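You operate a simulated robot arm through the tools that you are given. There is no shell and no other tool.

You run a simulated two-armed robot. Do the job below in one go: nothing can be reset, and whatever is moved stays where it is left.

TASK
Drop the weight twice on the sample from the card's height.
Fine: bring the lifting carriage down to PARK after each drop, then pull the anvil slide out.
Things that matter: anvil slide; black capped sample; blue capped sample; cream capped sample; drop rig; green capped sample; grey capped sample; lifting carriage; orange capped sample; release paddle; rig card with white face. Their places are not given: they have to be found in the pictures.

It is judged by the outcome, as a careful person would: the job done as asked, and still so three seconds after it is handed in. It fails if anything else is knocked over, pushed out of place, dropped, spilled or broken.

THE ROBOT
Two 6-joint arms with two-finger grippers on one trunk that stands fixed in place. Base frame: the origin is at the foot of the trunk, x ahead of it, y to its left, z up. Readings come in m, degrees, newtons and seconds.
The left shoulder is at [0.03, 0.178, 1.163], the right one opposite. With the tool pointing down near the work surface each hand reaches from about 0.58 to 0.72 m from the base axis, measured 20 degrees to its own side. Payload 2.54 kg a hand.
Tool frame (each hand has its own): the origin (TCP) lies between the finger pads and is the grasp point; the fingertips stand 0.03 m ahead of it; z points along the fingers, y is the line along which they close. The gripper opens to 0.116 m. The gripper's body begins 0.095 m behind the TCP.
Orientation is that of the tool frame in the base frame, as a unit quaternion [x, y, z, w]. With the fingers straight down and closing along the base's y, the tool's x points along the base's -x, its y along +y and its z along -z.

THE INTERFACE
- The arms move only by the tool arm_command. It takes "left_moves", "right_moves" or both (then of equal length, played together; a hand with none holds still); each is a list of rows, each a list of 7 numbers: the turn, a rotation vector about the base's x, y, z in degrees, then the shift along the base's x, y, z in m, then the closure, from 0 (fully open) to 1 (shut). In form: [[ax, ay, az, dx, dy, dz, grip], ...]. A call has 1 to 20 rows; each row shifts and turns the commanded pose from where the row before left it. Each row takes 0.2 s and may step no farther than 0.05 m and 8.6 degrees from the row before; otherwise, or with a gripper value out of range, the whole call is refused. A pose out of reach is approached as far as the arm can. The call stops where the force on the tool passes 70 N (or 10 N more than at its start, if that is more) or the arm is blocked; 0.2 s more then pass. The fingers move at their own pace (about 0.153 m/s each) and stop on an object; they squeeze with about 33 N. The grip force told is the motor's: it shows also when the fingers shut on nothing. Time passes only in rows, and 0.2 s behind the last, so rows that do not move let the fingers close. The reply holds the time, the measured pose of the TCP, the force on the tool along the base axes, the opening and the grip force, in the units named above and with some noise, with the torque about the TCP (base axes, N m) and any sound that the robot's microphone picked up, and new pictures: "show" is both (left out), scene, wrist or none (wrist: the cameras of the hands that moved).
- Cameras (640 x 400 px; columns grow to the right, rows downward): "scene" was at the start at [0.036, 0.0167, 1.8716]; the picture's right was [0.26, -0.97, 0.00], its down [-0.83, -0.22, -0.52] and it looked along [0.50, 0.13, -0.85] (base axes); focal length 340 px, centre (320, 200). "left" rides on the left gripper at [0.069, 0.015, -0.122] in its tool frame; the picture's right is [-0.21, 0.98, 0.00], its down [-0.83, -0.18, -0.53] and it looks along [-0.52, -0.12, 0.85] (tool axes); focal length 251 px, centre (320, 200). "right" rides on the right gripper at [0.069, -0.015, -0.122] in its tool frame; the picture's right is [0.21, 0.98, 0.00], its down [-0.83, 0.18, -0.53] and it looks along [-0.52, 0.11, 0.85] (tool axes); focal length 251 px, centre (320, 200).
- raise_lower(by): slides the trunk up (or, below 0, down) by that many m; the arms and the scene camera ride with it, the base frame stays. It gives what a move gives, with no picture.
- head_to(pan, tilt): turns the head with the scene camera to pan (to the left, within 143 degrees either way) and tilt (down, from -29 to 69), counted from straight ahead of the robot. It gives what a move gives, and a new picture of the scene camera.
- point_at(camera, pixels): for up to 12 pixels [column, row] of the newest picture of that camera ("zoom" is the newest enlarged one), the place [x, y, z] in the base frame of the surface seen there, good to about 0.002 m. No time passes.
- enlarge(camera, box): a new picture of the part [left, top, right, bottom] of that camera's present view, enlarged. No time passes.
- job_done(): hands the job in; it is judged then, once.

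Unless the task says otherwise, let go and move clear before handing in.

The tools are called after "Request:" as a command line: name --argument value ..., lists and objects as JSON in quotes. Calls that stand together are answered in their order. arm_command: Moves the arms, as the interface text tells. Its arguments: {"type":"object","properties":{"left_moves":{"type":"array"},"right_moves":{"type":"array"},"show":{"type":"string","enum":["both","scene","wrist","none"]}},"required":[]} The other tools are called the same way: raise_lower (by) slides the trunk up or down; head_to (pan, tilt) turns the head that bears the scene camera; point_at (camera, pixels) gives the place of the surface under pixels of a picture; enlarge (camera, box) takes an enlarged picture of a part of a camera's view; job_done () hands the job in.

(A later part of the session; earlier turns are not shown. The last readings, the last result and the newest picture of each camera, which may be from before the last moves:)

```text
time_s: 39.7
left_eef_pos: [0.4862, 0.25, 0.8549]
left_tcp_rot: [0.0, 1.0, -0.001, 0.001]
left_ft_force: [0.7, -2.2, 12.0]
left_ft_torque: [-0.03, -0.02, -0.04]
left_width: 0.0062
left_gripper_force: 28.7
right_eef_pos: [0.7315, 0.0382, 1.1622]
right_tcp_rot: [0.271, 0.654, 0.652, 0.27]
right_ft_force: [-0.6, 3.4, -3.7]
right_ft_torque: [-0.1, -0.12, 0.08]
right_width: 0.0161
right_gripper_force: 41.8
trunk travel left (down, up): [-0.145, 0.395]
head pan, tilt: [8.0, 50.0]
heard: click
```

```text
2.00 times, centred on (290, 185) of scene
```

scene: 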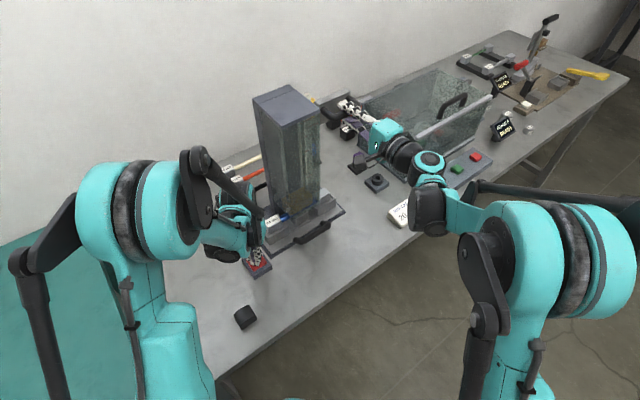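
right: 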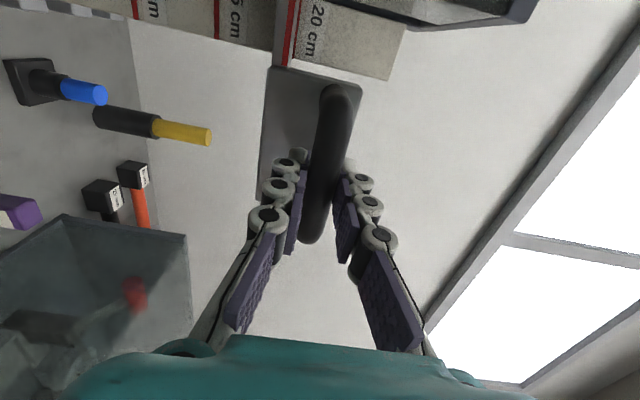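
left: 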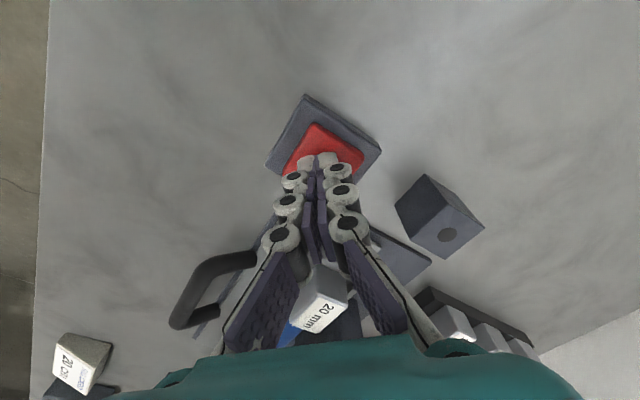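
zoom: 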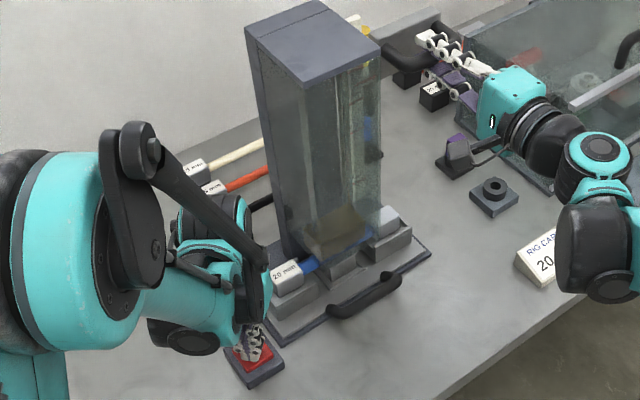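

The second click came and the weight is down on the sample at about (335,230). I will raise the left hand well off the paddle and lower the carriage to PARK again.

Request:
arm_command --left_moves '[[0, 0, 0, 0, 0, 0.01, 1], [0, 0, 0, 0, 0, 0.03, 1], [0, 0, 0, 0, 0, 0.04, 1], [0, 0, 0, 0, 0, 0.04, 1], [0, 0, 0, 0, 0, 0.04, 1], [0, 0, 0, 0, 0, 0, 1], [0, 0, 0, 0, 0, 0, 1], [0, 0, 0, 0, 0, 0, 1], [0, 0, 0, 0, 0, 0, 1], [0, 0, 0, 0, 0, 0, 1], [0, 0, 0, 0, 0, 0, 1]]' --right_moves '[[0, 0, 0, 0, 0, -0.01, 1], [0, 0, 0, 0, 0, -0.02, 1], [0, 0, 0, 0, 0, -0.025, 1], [0, 0, 0, 0, 0, -0.025, 1], [0, 0, 0, 0, 0, -0.025, 1], [0, 0, 0, 0, 0, -0.025, 1], [0, 0, 0, 0, 0, -0.025, 1], [0, 0, 0, 0, 0, -0.025, 1], [0, 0, 0, 0, 0, -0.015, 1], [0, 0, 0, 0, 0, -0.004, 1], [0, 0, 0, 0, 0, 0, 1]]'

```text
time_s: 42.1
left_eef_pos: [0.4861, 0.2509, 1.0145]
left_tcp_rot: [0.0, 1.0, 0.0, 0.0]
left_ft_force: [-0.5, -0.4, -0.1]
left_ft_torque: [0.0, -0.04, 0.01]
left_width: 0.0
left_gripper_force: 28.4
right_eef_pos: [0.7308, 0.0389, 0.9623]
right_tcp_rot: [0.271, 0.654, 0.653, 0.269]
right_ft_force: [-7.5, -1.7, -2.5]
right_ft_torque: [0.03, 0.05, 0.01]
right_width: 0.0162
right_gripper_force: 42.8
trunk travel left (down, up): [-0.145, 0.395]
head pan, tilt: [8.0, 50.0]
```

scene: 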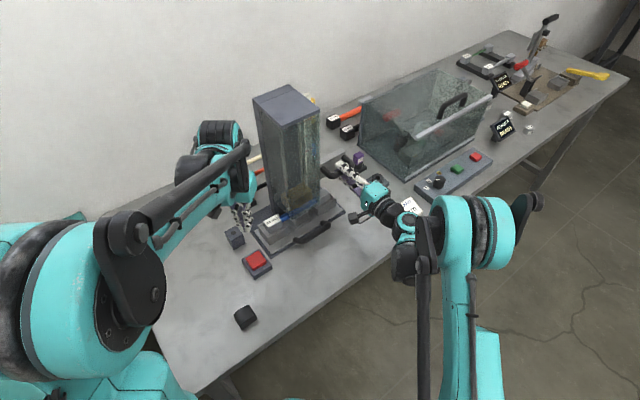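
right: 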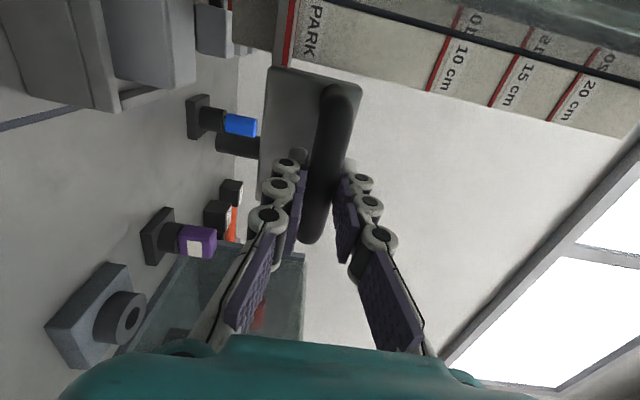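
left: 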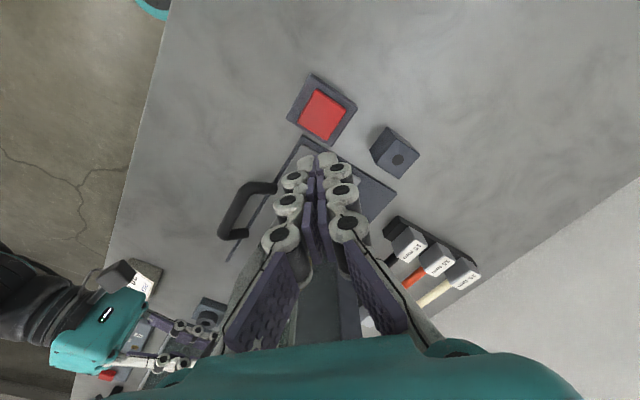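

The carriage is about 2–3 mm above its seat. I will lower it onto the stop.

Request:
arm_command --right_moves '[[0, 0, 0, 0, 0, -0.0015, 1], [0, 0, 0, 0, 0, -0.0015, 1], [0, 0, 0, 0, 0, 0, 1]]' --show "wrist"

Request:
enlarge --camera "right" --box '[255, 0, 335, 50]'

Request:
enlarge --camera "scene" --box '[260, 130, 350, 240]'

```text
time_s: 42.9
left_eef_pos: [0.4866, 0.2514, 1.0159]
left_tcp_rot: [0.0, 1.0, 0.0, 0.0]
left_ft_force: [-0.3, 0.0, 0.1]
left_ft_torque: [-0.01, 0.02, 0.0]
left_width: 0.0
left_gripper_force: 28.7
right_eef_pos: [0.7326, 0.0386, 0.9604]
right_tcp_rot: [0.271, 0.654, 0.652, 0.27]
right_ft_force: [-4.8, -2.1, 4.1]
right_ft_torque: [-0.03, -0.09, 0.19]
right_width: 0.0163
right_gripper_force: 42.3
trunk travel left (down, up): [-0.145, 0.395]
head pan, tilt: [8.0, 50.0]
```

right: 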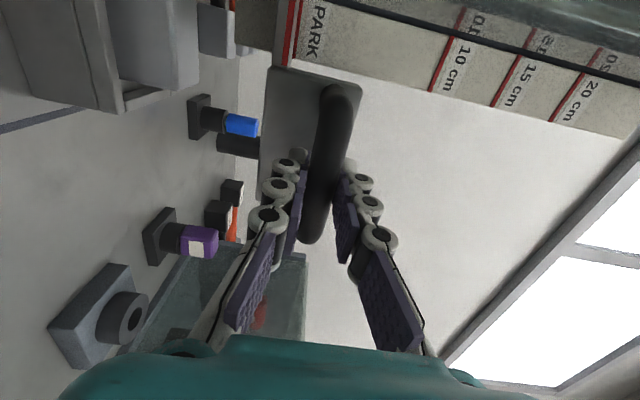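

```text
8.00 times, centred on (295, 25) of right
```

zoom: 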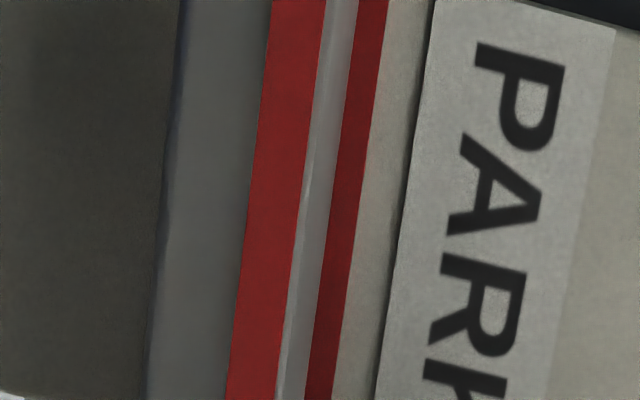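

```text
3.64 times, centred on (305, 185) of scene
```

zoom: 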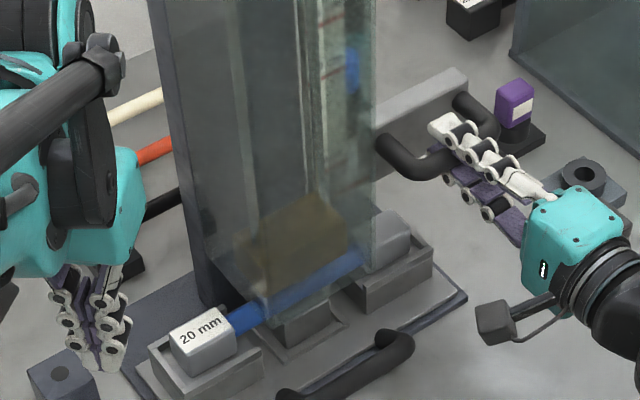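

The carriage is back at PARK with the same line alignment as before. I will open the right fingers and back straight off the handle.

Request:
arm_command --right_moves '[[0, 0, 0, 0, 0, -0.0003, 1], [0, 0, 0, 0, 0, 0, 0.4], [0, 0, 0, 0, 0, 0, 0.4], [0, 0, 0, -0.015, -0.015, 0, 0.4], [0, 0, 0, -0.02, -0.02, 0.002, 0.4], [0, 0, 0, -0.015, -0.02, 0.003, 0.4], [0, 0, 0, 0, -0.02, 0.02, 0.4]]'

Request:
enlarge --camera "scene" --box '[250, 80, 370, 270]'

Request:
enlarge --camera "right" --box '[180, 0, 380, 130]'

```text
time_s: 44.5
left_eef_pos: [0.4876, 0.2501, 1.0159]
left_tcp_rot: [0.0, 1.0, 0.0, 0.001]
left_ft_force: [-0.2, 0.0, 0.2]
left_ft_torque: [-0.03, 0.0, 0.01]
left_width: 0.0
left_gripper_force: 28.3
right_eef_pos: [0.6822, -0.0359, 0.9848]
right_tcp_rot: [0.27, 0.654, 0.652, 0.271]
right_ft_force: [-0.8, 0.3, 0.1]
right_ft_torque: [0.02, 0.01, 0.0]
right_width: 0.0695
right_gripper_force: 0.0
trunk travel left (down, up): [-0.145, 0.395]
head pan, tilt: [8.0, 50.0]
```

scene: 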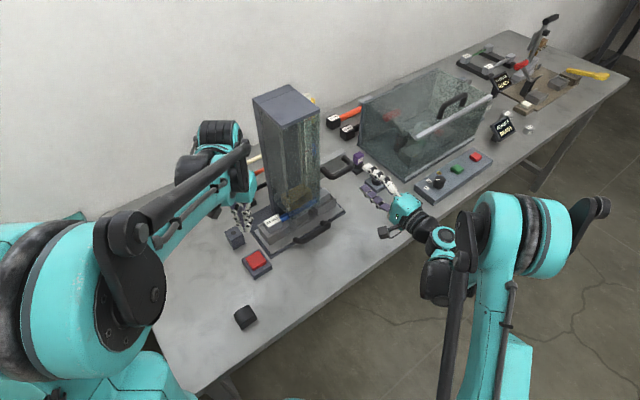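
right: 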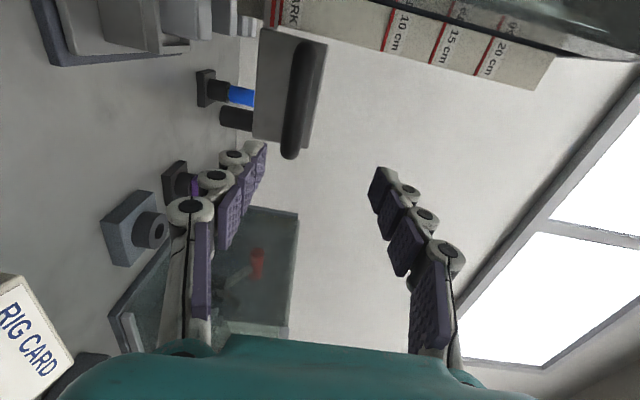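

```text
2.11 times, centred on (310, 175) of scene
```

zoom: 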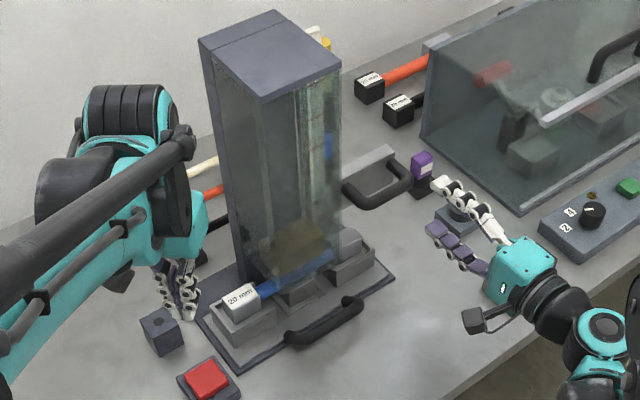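

```text
3.08 times, centred on (280, 65) of right
```

zoom: 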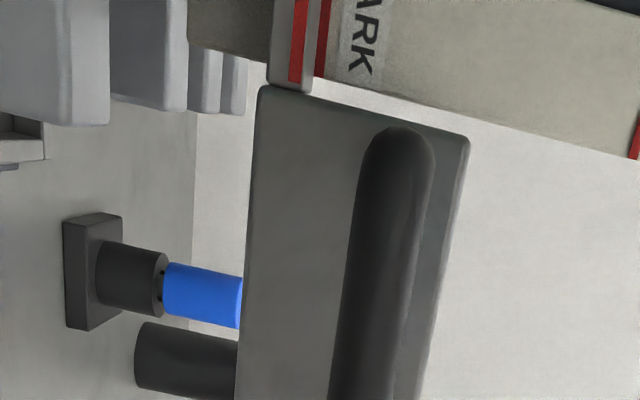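

The carriage stays at PARK with the handle free. Next I enlarge the anvil slide's handle at about (310,230) to measure it.

Request:
enlarge --camera "scene" --box '[270, 190, 350, 260]'

Request:
point_at --camera "scene" --pixels '[[284, 126], [318, 110], [283, 131], [254, 100], [283, 84], [300, 200]]'

```text
5.71 times, centred on (310, 225) of scene
```

zoom: 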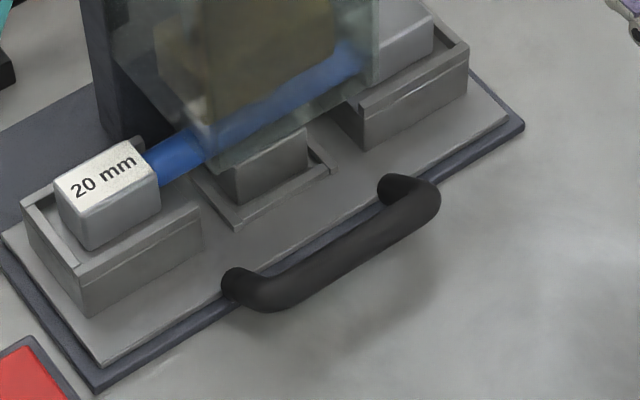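

```text
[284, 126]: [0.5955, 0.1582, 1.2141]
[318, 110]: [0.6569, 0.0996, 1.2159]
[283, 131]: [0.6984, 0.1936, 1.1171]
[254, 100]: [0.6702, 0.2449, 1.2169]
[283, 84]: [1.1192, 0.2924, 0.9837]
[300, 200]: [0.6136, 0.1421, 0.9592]
```

Request:
point_at --camera "zoom" --pixels '[[235, 285], [270, 293], [340, 250], [425, 205], [395, 185], [345, 262], [335, 238], [300, 235], [320, 215], [240, 310], [440, 195], [270, 275]]'

Request:
point_at --camera "scene" --pixels '[[340, 276], [300, 305], [360, 262], [330, 250], [345, 240], [312, 228], [308, 232]]'

Request:
enlarge --camera "left" --box '[190, 60, 350, 260]'

```text
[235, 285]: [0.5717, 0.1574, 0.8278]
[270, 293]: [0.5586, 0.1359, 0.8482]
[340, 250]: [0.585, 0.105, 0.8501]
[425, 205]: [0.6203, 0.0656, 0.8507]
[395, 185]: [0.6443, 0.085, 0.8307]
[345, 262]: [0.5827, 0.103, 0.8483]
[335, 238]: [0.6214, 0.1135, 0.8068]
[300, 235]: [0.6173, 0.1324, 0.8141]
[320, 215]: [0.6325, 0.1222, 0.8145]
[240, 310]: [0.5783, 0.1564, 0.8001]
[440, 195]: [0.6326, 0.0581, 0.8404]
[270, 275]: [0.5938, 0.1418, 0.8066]
```

```text
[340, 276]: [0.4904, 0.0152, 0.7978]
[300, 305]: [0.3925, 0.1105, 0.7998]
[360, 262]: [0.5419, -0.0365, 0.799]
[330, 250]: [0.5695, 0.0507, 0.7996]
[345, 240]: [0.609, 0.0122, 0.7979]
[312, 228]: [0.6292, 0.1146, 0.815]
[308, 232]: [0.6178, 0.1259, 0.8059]
```

```text
2.00 times, centred on (270, 160) of left
```

zoom: 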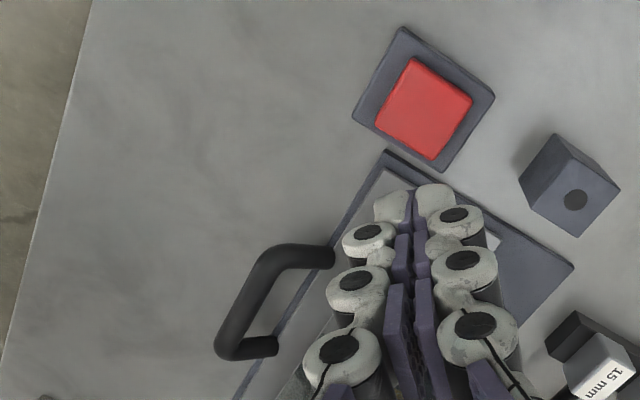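

The slide's handle bar is centred near (0.589,0.102,0.843), about 4.5 cm in front of the tower's face, so the hand must lean back towards the robot. I will raise both hands, take the left one aside, and lower the trunk to give the right hand near reach.

Request:
arm_command --left_moves '[[0, 0, 0, 0, 0.01, 0.03, 1], [0, 0, 0, -0.005, 0.02, 0.03, 1], [0, 0, 0, -0.005, 0.03, 0.03, 1], [0, 0, 0, -0.005, 0.03, 0.03, 1], [0, 0, 0, -0.005, 0.03, 0.03, 1], [0, 0, 0, -0.005, 0.03, 0.03, 1]]' --right_moves '[[0, 0, 0, 0, -0.01, 0.03, 0.4], [0, 0, 0, 0, -0.01, 0.03, 0.4], [0, 0, 0, 0, -0.01, 0.03, 0.4], [0, 0, 0, 0, -0.01, 0.03, 0.4], [0, 0, 0, 0, -0.01, 0.03, 0.4], [0, 0, 0, 0, -0.01, 0.01, 0.4]]' --show "none"

Request:
raise_lower --by -0.14

Request:
arm_command --right_moves '[[-5.745, 5.745, 0, 0, 0, 0.005, 0.4], [-5.745, 5.745, 0, 0, 0, 0.005, 0.4], [-5.745, 5.745, 0, 0, 0, 0.005, 0.4], [-5.745, 5.745, 0, 0, 0, 0.005, 0.4], [-5.745, 5.745, 0, 0, 0, 0.005, 0.5], [-5.745, 5.745, 0, 0, 0, 0.005, 0.6], [-5.745, 5.745, 0, 0, 0, 0.005, 0.65], [-5.745, 5.745, 0, 0, 0, 0.005, 0.65]]'

```text
time_s: 45.9
left_eef_pos: [0.4612, 0.4016, 1.1966]
left_tcp_rot: [0.0, 1.0, -0.001, 0.0]
left_ft_force: [-0.1, 0.3, 0.5]
left_ft_torque: [0.01, 0.01, -0.04]
left_width: 0.0
left_gripper_force: 28.6
right_eef_pos: [0.6837, -0.0955, 1.1451]
right_tcp_rot: [0.271, 0.655, 0.652, 0.269]
right_ft_force: [0.0, -0.3, -0.3]
right_ft_torque: [0.0, 0.04, -0.02]
right_width: 0.0696
right_gripper_force: 0.1
trunk travel left (down, up): [-0.145, 0.395]
head pan, tilt: [8.0, 50.0]
```

```text
time_s: 47.6
left_eef_pos: [0.4615, 0.3998, 1.0564]
left_tcp_rot: [0.0, 1.0, 0.0, 0.0]
left_ft_force: [-0.4, -0.4, -0.6]
left_ft_torque: [0.03, -0.01, -0.01]
left_width: 0.0002
left_gripper_force: 28.8
right_eef_pos: [0.6823, -0.095, 1.0052]
right_tcp_rot: [0.271, 0.653, 0.653, 0.27]
right_ft_force: [-0.6, -0.1, 0.3]
right_ft_torque: [-0.02, 0.01, -0.01]
right_width: 0.0697
right_gripper_force: 0.1
trunk travel left (down, up): [-0.005, 0.535]
head pan, tilt: [8.0, 50.0]
```

```text
time_s: 49.4
left_eef_pos: [0.4621, 0.4004, 1.0563]
left_tcp_rot: [0.0, 1.0, -0.002, 0.0]
left_ft_force: [0.7, -0.2, 0.2]
left_ft_torque: [-0.02, 0.02, -0.01]
left_width: 0.0
left_gripper_force: 28.7
right_eef_pos: [0.6827, -0.0961, 1.0445]
right_tcp_rot: [0.375, 0.902, 0.197, 0.081]
right_ft_force: [0.0, 0.2, 0.0]
right_ft_torque: [-0.02, -0.03, 0.03]
right_width: 0.0406
right_gripper_force: 0.0
trunk travel left (down, up): [-0.005, 0.535]
head pan, tilt: [8.0, 50.0]
```

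scene: 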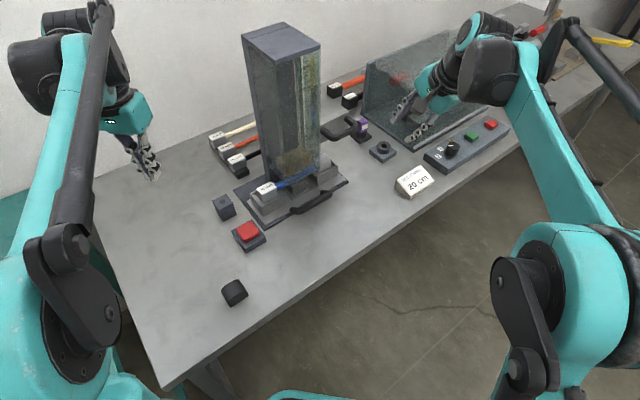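
right: 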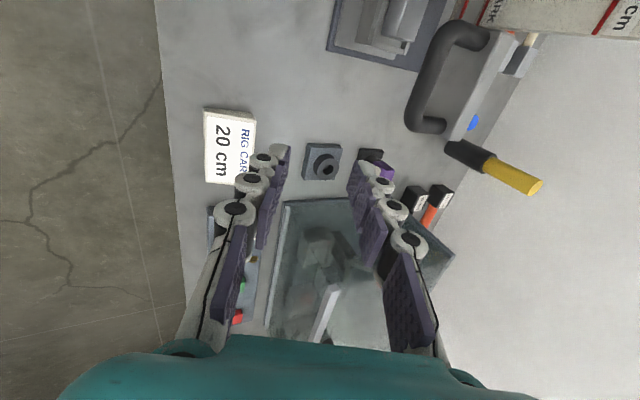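

The right hand leans as planned (65° down). I will bring it to 12 cm above and in front of the slide handle.

Request:
arm_command --right_moves '[[0, 0, 0, -0.022, 0.0267, -0.01, 0.65], [0, 0, 0, -0.022, 0.0267, -0.01, 0.65], [0, 0, 0, -0.022, 0.0267, -0.01, 0.65], [0, 0, 0, -0.022, 0.0267, -0.018, 0.65], [0, 0, 0, -0.022, 0.0267, -0.02, 0.65], [0, 0, 0, -0.022, 0.0267, -0.02, 0.65]]'

```text
time_s: 50.8
left_eef_pos: [0.4619, 0.3991, 1.0567]
left_tcp_rot: [0.001, 1.0, -0.001, 0.0]
left_ft_force: [0.1, -0.2, 0.4]
left_ft_torque: [-0.02, -0.01, -0.02]
left_width: 0.0001
left_gripper_force: 29.0
right_eef_pos: [0.5491, 0.0651, 0.956]
right_tcp_rot: [0.374, 0.902, 0.199, 0.083]
right_ft_force: [0.0, 0.5, -0.5]
right_ft_torque: [0.01, -0.03, 0.0]
right_width: 0.0407
right_gripper_force: 0.0
trunk travel left (down, up): [-0.005, 0.535]
head pan, tilt: [8.0, 50.0]
```

scene: 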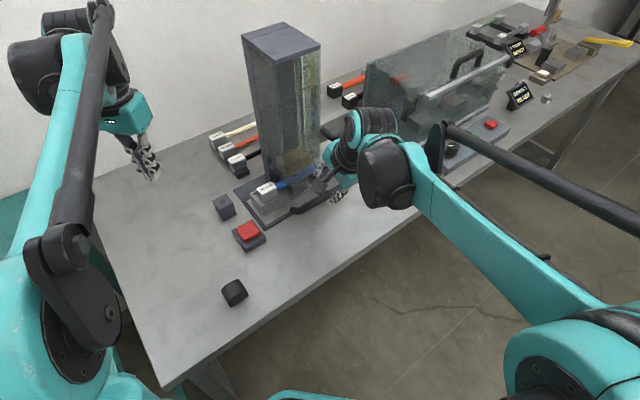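
right: 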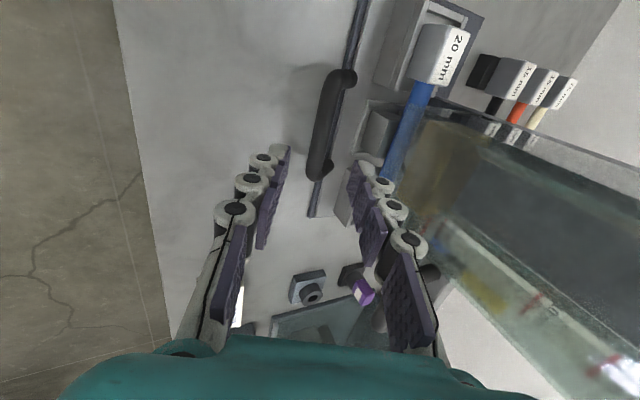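

The handle bar is visible from (347,76) to (318,175), between the finger planes. I will measure it from this close view.

Request:
point_at --camera "right" --pixels '[[319, 165], [322, 140], [327, 110], [332, 85], [316, 140], [329, 140], [320, 110], [335, 110], [326, 172], [345, 78], [350, 110], [345, 130]]'

Request:
enlarge --camera "right" --box '[240, 40, 440, 240]'

```text
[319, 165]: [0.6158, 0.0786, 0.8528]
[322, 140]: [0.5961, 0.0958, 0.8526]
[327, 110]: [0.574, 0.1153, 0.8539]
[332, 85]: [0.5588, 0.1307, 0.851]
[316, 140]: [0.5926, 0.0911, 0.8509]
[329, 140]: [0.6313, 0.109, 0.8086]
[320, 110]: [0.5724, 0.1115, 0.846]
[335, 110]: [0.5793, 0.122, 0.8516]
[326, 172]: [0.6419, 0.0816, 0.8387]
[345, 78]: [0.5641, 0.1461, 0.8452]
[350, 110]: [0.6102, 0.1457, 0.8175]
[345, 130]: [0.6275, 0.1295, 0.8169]
```

```text
2.00 times, centred on (340, 140) of right
```

zoom: 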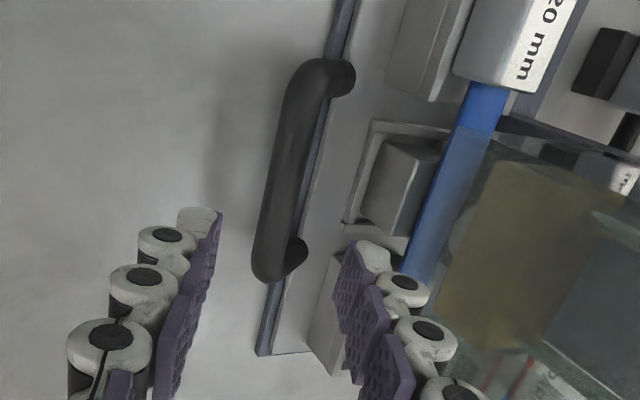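

The bar's centre is at about (0.5885,0.1035,0.845). I will advance along the finger axis three quarters of the way and look.

Request:
arm_command --right_moves '[[0, 0, 0, 0.0095, 0.0093, -0.0266, 0.65], [0, 0, 0, 0.0095, 0.0093, -0.0266, 0.65], [0, 0, 0, 0.0095, 0.0093, -0.0266, 0.65]]'

```text
time_s: 51.6
left_eef_pos: [0.4618, 0.4009, 1.0561]
left_tcp_rot: [0.0, 1.0, -0.001, -0.002]
left_ft_force: [0.3, 0.6, -0.6]
left_ft_torque: [-0.01, 0.03, 0.02]
left_width: 0.0
left_gripper_force: 28.4
right_eef_pos: [0.5791, 0.0941, 0.8759]
right_tcp_rot: [0.374, 0.902, 0.199, 0.082]
right_ft_force: [0.5, -0.2, 0.2]
right_ft_torque: [0.04, 0.03, -0.01]
right_width: 0.0406
right_gripper_force: 0.0
trunk travel left (down, up): [-0.005, 0.535]
head pan, tilt: [8.0, 50.0]
```

scene: 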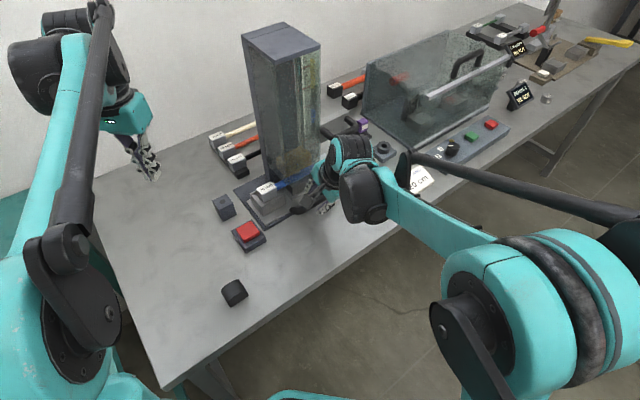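
right: 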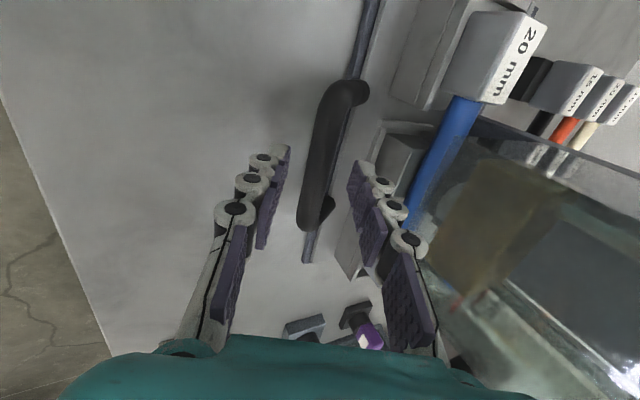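

The open fingers straddle the bar at (330,150) cleanly. I will go the last 28 mm and close.

Request:
arm_command --right_moves '[[0, 0, 0, 0.004, 0.004, -0.013, 0.65], [0, 0, 0, 0.004, 0.004, -0.013, 0.65], [0, 0, 0, 0, 0, 0, 0.65]]'

```text
time_s: 52.4
left_eef_pos: [0.4625, 0.3992, 1.0575]
left_tcp_rot: [0.0, 1.0, 0.0, -0.001]
left_ft_force: [0.2, -0.7, -0.7]
left_ft_torque: [0.01, 0.0, 0.0]
left_width: 0.0001
left_gripper_force: 28.9
right_eef_pos: [0.5868, 0.1006, 0.8514]
right_tcp_rot: [0.374, 0.902, 0.198, 0.082]
right_ft_force: [0.0, 0.3, -0.7]
right_ft_torque: [0.0, 0.01, -0.01]
right_width: 0.0403
right_gripper_force: 0.0
trunk travel left (down, up): [-0.005, 0.535]
head pan, tilt: [8.0, 50.0]
```

scene: 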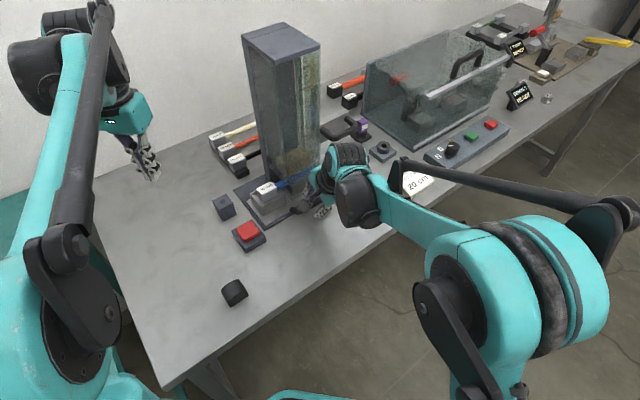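
right: 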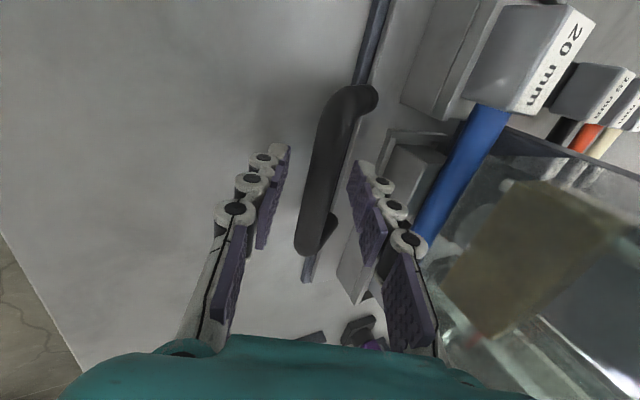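

The bar passes through the grasp point at about (318,190). I will close the fingers.

Request:
arm_command --right_moves '[[0, 0, 0, 0, 0, 0, 1], [0, 0, 0, 0, 0, 0, 1], [0, 0, 0, 0, 0, 0, 1]]' --show "wrist"

```text
time_s: 53.2
left_eef_pos: [0.4618, 0.3993, 1.0577]
left_tcp_rot: [0.0, 1.0, 0.0, 0.0]
left_ft_force: [0.3, 0.0, -0.3]
left_ft_torque: [0.02, -0.01, 0.01]
left_width: 0.0
left_gripper_force: 28.9
right_eef_pos: [0.5875, 0.1001, 0.8512]
right_tcp_rot: [0.374, 0.902, 0.199, 0.082]
right_ft_force: [2.7, -0.8, 2.2]
right_ft_torque: [-0.11, -0.14, 0.23]
right_width: 0.0165
right_gripper_force: 42.7
trunk travel left (down, up): [-0.005, 0.535]
head pan, tilt: [8.0, 50.0]
```

right: 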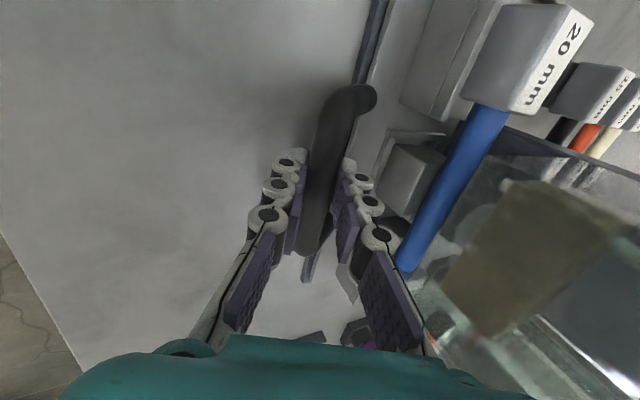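

The bar is gripped (opening 16.5 mm). I will pull the slide out along (-0.707,-0.707), 3 cm at first.

Request:
arm_command --right_moves '[[0, 0, 0, -0.0035, -0.0035, 0, 1], [0, 0, 0, -0.007, -0.007, 0, 1], [0, 0, 0, -0.0105, -0.0105, 0, 1]]'

Request:
enlarge --camera "scene" --box '[230, 120, 390, 260]'

```text
time_s: 54.0
left_eef_pos: [0.4618, 0.3988, 1.0566]
left_tcp_rot: [0.0, 1.0, 0.0, 0.001]
left_ft_force: [0.1, 0.1, 0.1]
left_ft_torque: [0.01, -0.01, 0.01]
left_width: 0.0
left_gripper_force: 28.9
right_eef_pos: [0.5654, 0.0796, 0.8513]
right_tcp_rot: [0.374, 0.902, 0.199, 0.083]
right_ft_force: [0.1, -0.6, 3.2]
right_ft_torque: [0.02, -0.08, 0.27]
right_width: 0.0168
right_gripper_force: 41.7
trunk travel left (down, up): [-0.005, 0.535]
head pan, tilt: [8.0, 50.0]
```

scene: 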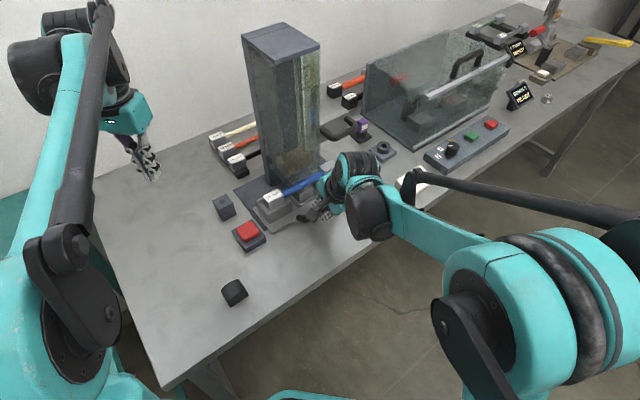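
right: 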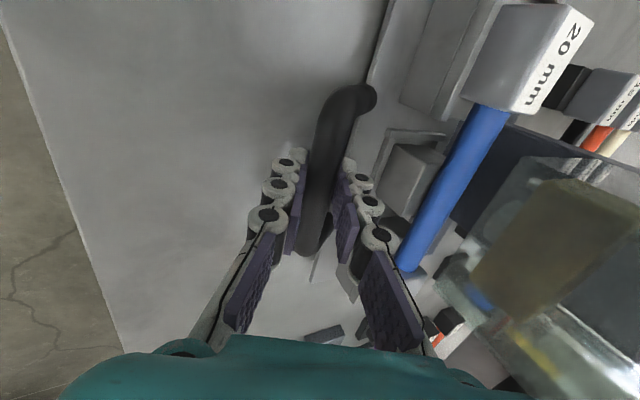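

```text
2.86 times, centred on (310, 190) of scene
```

zoom: 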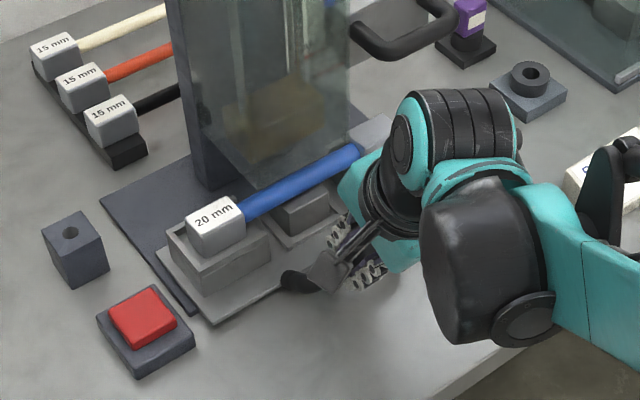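

The slide comes out smoothly, with the blue sample riding in it and clear of the paddle. I will keep pulling.

Request:
arm_command --right_moves '[[0, 0, 0, -0.007, -0.007, 0, 1], [0, 0, 0, -0.0105, -0.0105, 0, 1], [0, 0, 0, -0.0105, -0.0105, 0, 1]]'

```text
time_s: 54.8
left_eef_pos: [0.4618, 0.3996, 1.0559]
left_tcp_rot: [0.0, 1.0, -0.001, 0.0]
left_ft_force: [-0.3, -0.5, 0.0]
left_ft_torque: [0.03, 0.01, 0.05]
left_width: 0.0
left_gripper_force: 28.4
right_eef_pos: [0.5376, 0.0514, 0.8508]
right_tcp_rot: [0.373, 0.903, 0.199, 0.082]
right_ft_force: [-4.4, 2.3, 2.0]
right_ft_torque: [-0.14, -0.2, 0.25]
right_width: 0.0166
right_gripper_force: 42.1
trunk travel left (down, up): [-0.005, 0.535]
head pan, tilt: [8.0, 50.0]
```

scene: 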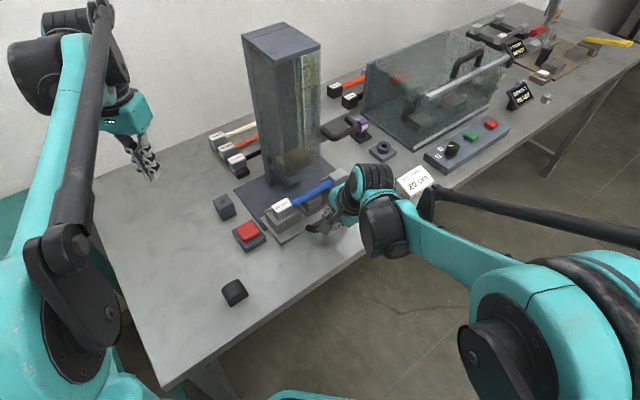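
right: 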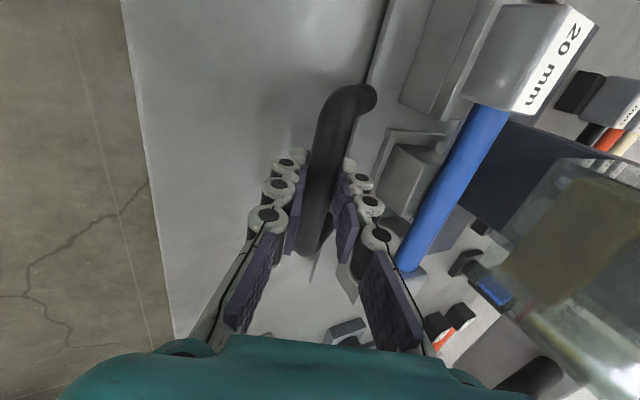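

About 7 cm out with no stop yet and the arm still in reach. I will continue another 3 cm.

Request:
arm_command --right_moves '[[0, 0, 0, -0.007, -0.007, 0, 1], [0, 0, 0, -0.007, -0.007, 0, 1], [0, 0, 0, -0.007, -0.007, 0, 1]]'

Request:
enlarge --camera "scene" --box '[220, 120, 380, 280]'

```text
time_s: 55.6
left_eef_pos: [0.4616, 0.3994, 1.0557]
left_tcp_rot: [-0.001, 1.0, 0.0, -0.001]
left_ft_force: [-0.6, -0.5, -0.5]
left_ft_torque: [-0.02, 0.0, 0.02]
left_width: 0.0002
left_gripper_force: 28.4
right_eef_pos: [0.5166, 0.0304, 0.8508]
right_tcp_rot: [0.375, 0.902, 0.198, 0.082]
right_ft_force: [-3.4, 2.7, 2.8]
right_ft_torque: [0.11, 0.04, 0.32]
right_width: 0.0163
right_gripper_force: 42.3
trunk travel left (down, up): [-0.005, 0.535]
head pan, tilt: [8.0, 50.0]
```

scene: 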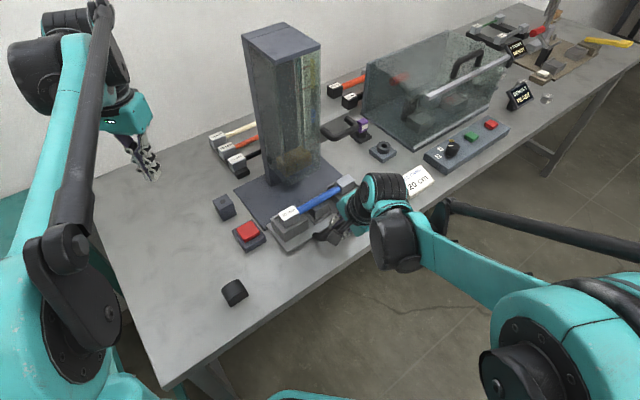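
right: 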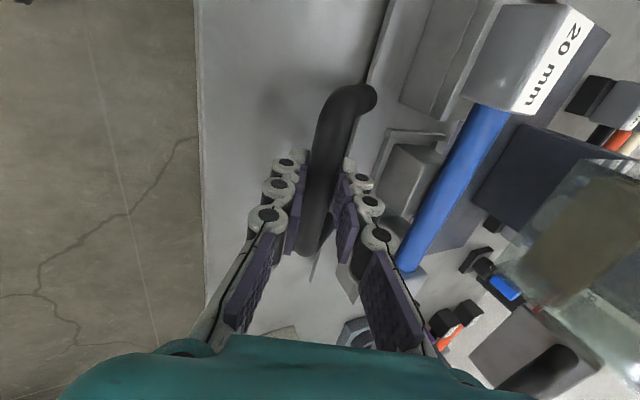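

```text
2.50 times, centred on (300, 200) of scene
```

zoom: 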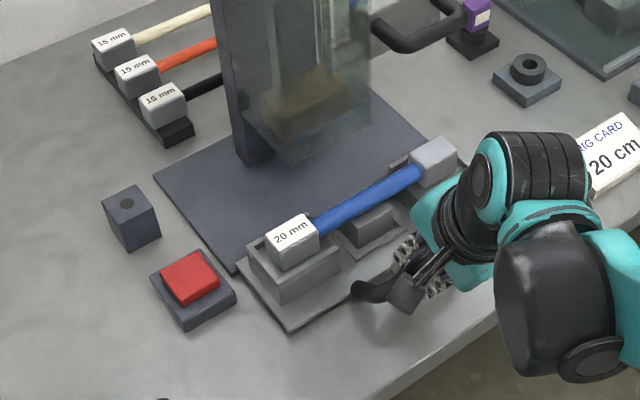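

The sample is now clear of the tower, about 10 cm out. I will pull in small steps to find the slide's end stop, watching the force.

Request:
arm_command --right_moves '[[0, 0, 0, -0.005, -0.005, 0, 1], [0, 0, 0, -0.005, -0.005, 0, 1], [0, 0, 0, 0, 0, 0, 1]]'

Request:
enlarge --camera "scene" --box '[220, 120, 380, 280]'

```text
time_s: 56.4
left_eef_pos: [0.4599, 0.4011, 1.0571]
left_tcp_rot: [0.0, 1.0, -0.001, 0.0]
left_ft_force: [-0.5, 0.0, -0.8]
left_ft_torque: [-0.02, 0.03, 0.0]
left_width: 0.0
left_gripper_force: 28.7
right_eef_pos: [0.5068, 0.0219, 0.8508]
right_tcp_rot: [0.373, 0.903, 0.199, 0.082]
right_ft_force: [-3.0, 3.5, -0.4]
right_ft_torque: [0.05, 0.04, 0.35]
right_width: 0.0163
right_gripper_force: 41.8
trunk travel left (down, up): [-0.005, 0.535]
head pan, tilt: [8.0, 50.0]
```

scene: 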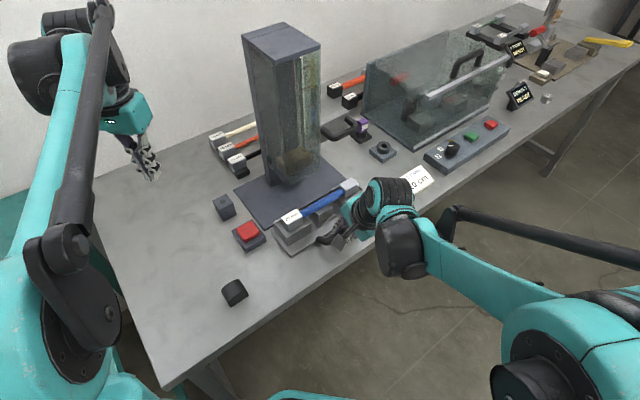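
right: 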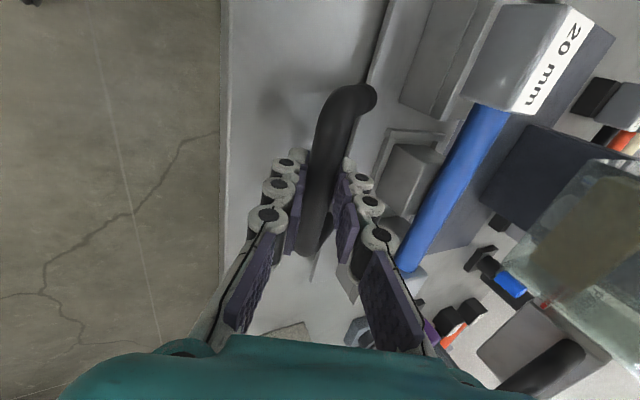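

```text
2.50 times, centred on (300, 200) of scene
```

zoom: 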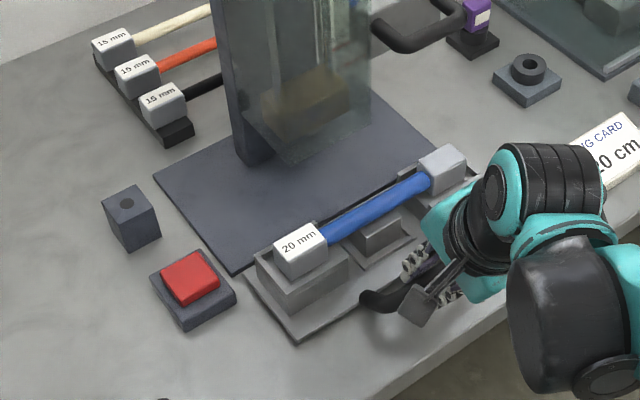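

About 11.4 cm out, still moving freely; I will check how much of the slide still rests on the rig's base plate, near zoom (245,272).

Request:
enlarge --camera "scene" --box '[260, 170, 360, 265]'

Request:
enlarge --camera "left" --box '[0, 0, 640, 400]'

```text
4.21 times, centred on (310, 218) of scene
```

zoom: 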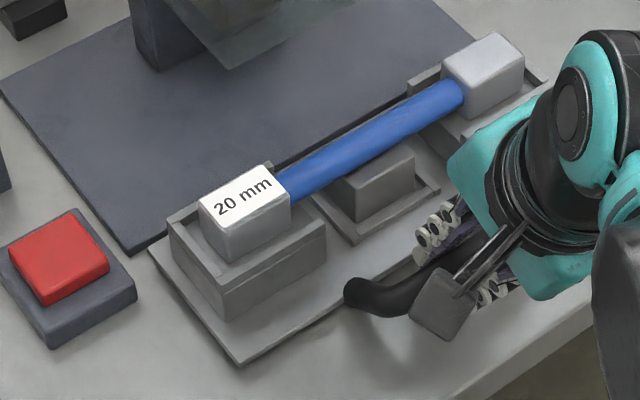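

```text
1.00 times, centred on (320, 200) of left (not enlarged: the box is as wide or as high as the picture)
```

zoom: 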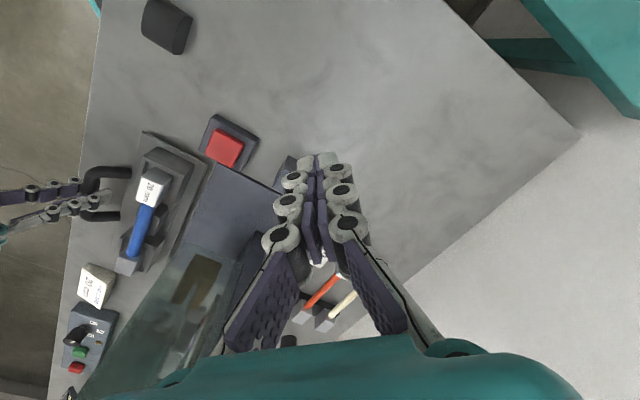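

The slide's rear edge is about level with the base plate's front edge and no weight hangs on the hand. I will pull a further few millimetres to feel for the stop.

Request:
arm_command --right_moves '[[0, 0, 0, -0.0025, -0.0025, 0, 1], [0, 0, 0, -0.0025, -0.0025, 0, 1], [0, 0, 0, 0, 0, 0, 1]]' --show "scene"

Request:
enlarge --camera "scene" --box '[260, 170, 360, 265]'

```text
time_s: 57.2
left_eef_pos: [0.4612, 0.3999, 1.0562]
left_tcp_rot: [0.0, 1.0, 0.0, 0.0]
left_ft_force: [0.5, 0.2, -0.5]
left_ft_torque: [0.04, -0.01, 0.01]
left_width: 0.0002
left_gripper_force: 28.4
right_eef_pos: [0.5019, 0.0147, 0.8518]
right_tcp_rot: [0.373, 0.903, 0.198, 0.083]
right_ft_force: [-0.7, 1.7, -0.7]
right_ft_torque: [-0.15, -0.11, 0.2]
right_width: 0.0166
right_gripper_force: 42.6
trunk travel left (down, up): [-0.005, 0.535]
head pan, tilt: [8.0, 50.0]
```

scene: 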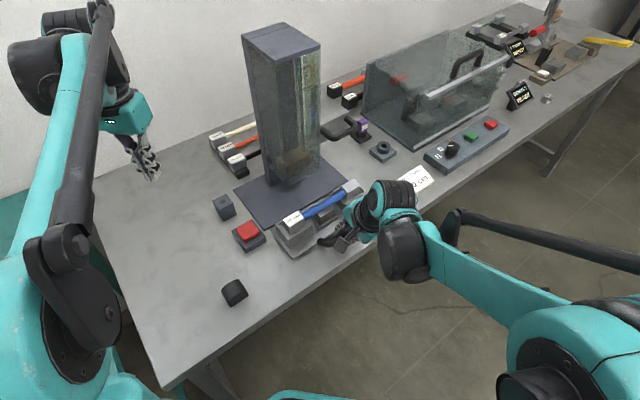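

```text
4.21 times, centred on (310, 218) of scene
```

zoom: 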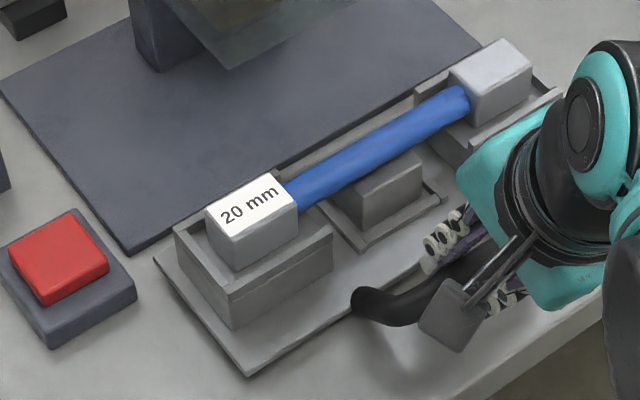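

It still slides freely without hanging on the hand (torque only 0.2 N m). I will pull 1.4 cm more in small steps to find its end.

Request:
arm_command --right_moves '[[0, 0, 0, -0.0025, -0.0025, 0, 1], [0, 0, 0, -0.0025, -0.0025, 0, 1], [0, 0, 0, -0.0025, -0.0025, 0, 1], [0, 0, 0, -0.0025, -0.0025, 0, 1], [0, 0, 0, 0, 0, 0, 1]]'

Request:
enlarge --camera "scene" --box '[260, 170, 360, 265]'

```text
time_s: 58.4
left_eef_pos: [0.4624, 0.4004, 1.0556]
left_tcp_rot: [0.0, 1.0, 0.0, 0.0]
left_ft_force: [0.3, 0.7, -0.1]
left_ft_torque: [0.0, 0.01, -0.02]
left_width: 0.0001
left_gripper_force: 28.5
right_eef_pos: [0.4916, 0.0055, 0.8507]
right_tcp_rot: [0.375, 0.902, 0.198, 0.082]
right_ft_force: [1.0, -1.3, 3.0]
right_ft_torque: [-0.25, -0.2, 0.15]
right_width: 0.0164
right_gripper_force: 42.4
trunk travel left (down, up): [-0.005, 0.535]
head pan, tilt: [8.0, 50.0]
```

scene: 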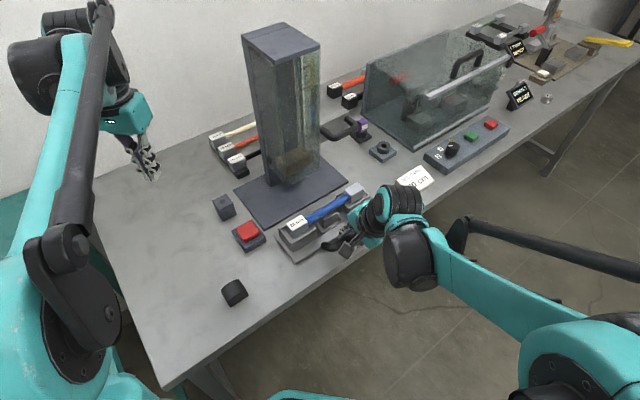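
right: 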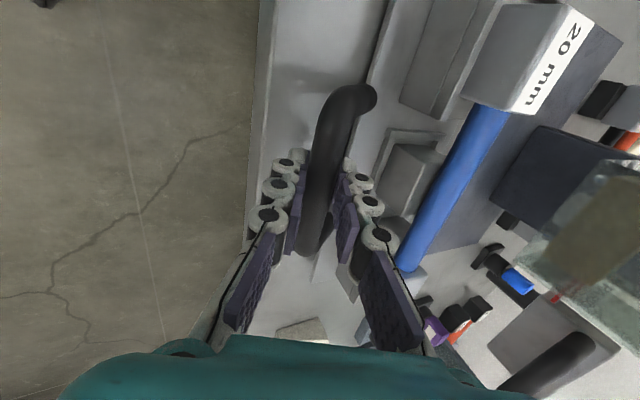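

```text
4.21 times, centred on (310, 218) of scene
```

zoom: 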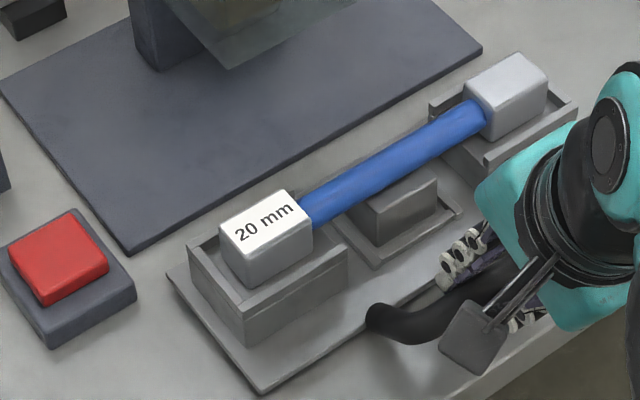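

Now 13.6 cm out, still no stop and still well on the table. I will pull 1 cm more; whether or not it stops, that is enough.

Request:
arm_command --right_moves '[[0, 0, 0, -0.0025, -0.0025, 0, 1], [0, 0, 0, -0.0025, -0.0025, 0, 1], [0, 0, 0, -0.0025, -0.0025, 0, 1], [0, 0, 0, 0, 0, 0, 1]]'

Request:
enlarge --camera "scene" --box '[260, 170, 360, 265]'

```text
time_s: 59.4
left_eef_pos: [0.4614, 0.3996, 1.0561]
left_tcp_rot: [0.0, 1.0, 0.001, -0.001]
left_ft_force: [0.3, -0.2, 0.0]
left_ft_torque: [0.04, 0.0, -0.03]
left_width: 0.0001
left_gripper_force: 28.9
right_eef_pos: [0.4855, -0.0021, 0.8514]
right_tcp_rot: [0.374, 0.902, 0.198, 0.082]
right_ft_force: [3.0, -2.0, -0.3]
right_ft_torque: [-0.29, -0.26, 0.14]
right_width: 0.0167
right_gripper_force: 42.1
trunk travel left (down, up): [-0.005, 0.535]
head pan, tilt: [8.0, 50.0]
```

scene: 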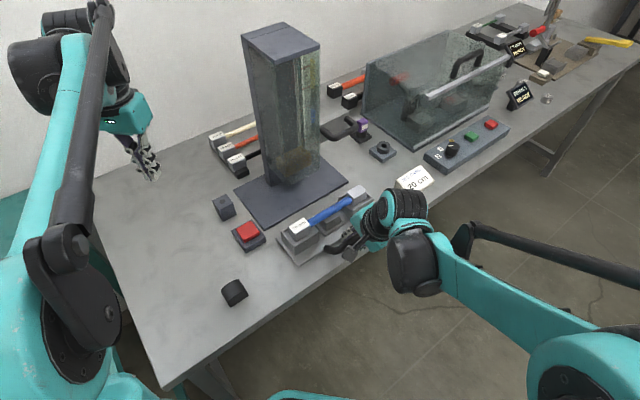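
right: 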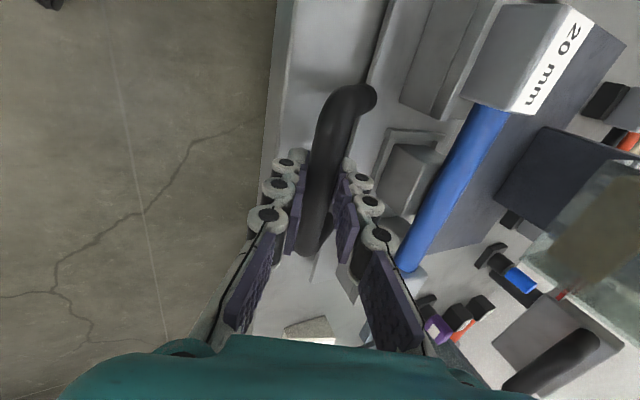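

```text
4.21 times, centred on (310, 218) of scene
```

zoom: 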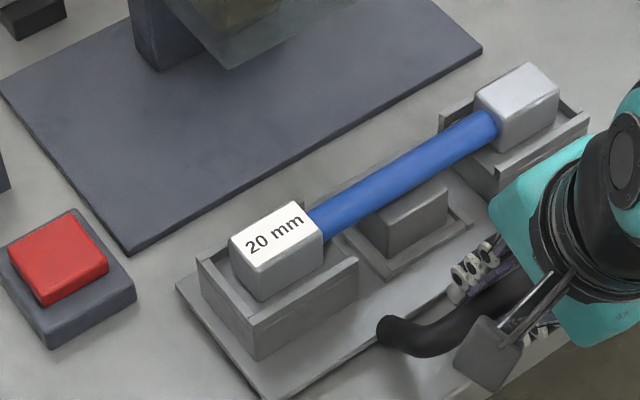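

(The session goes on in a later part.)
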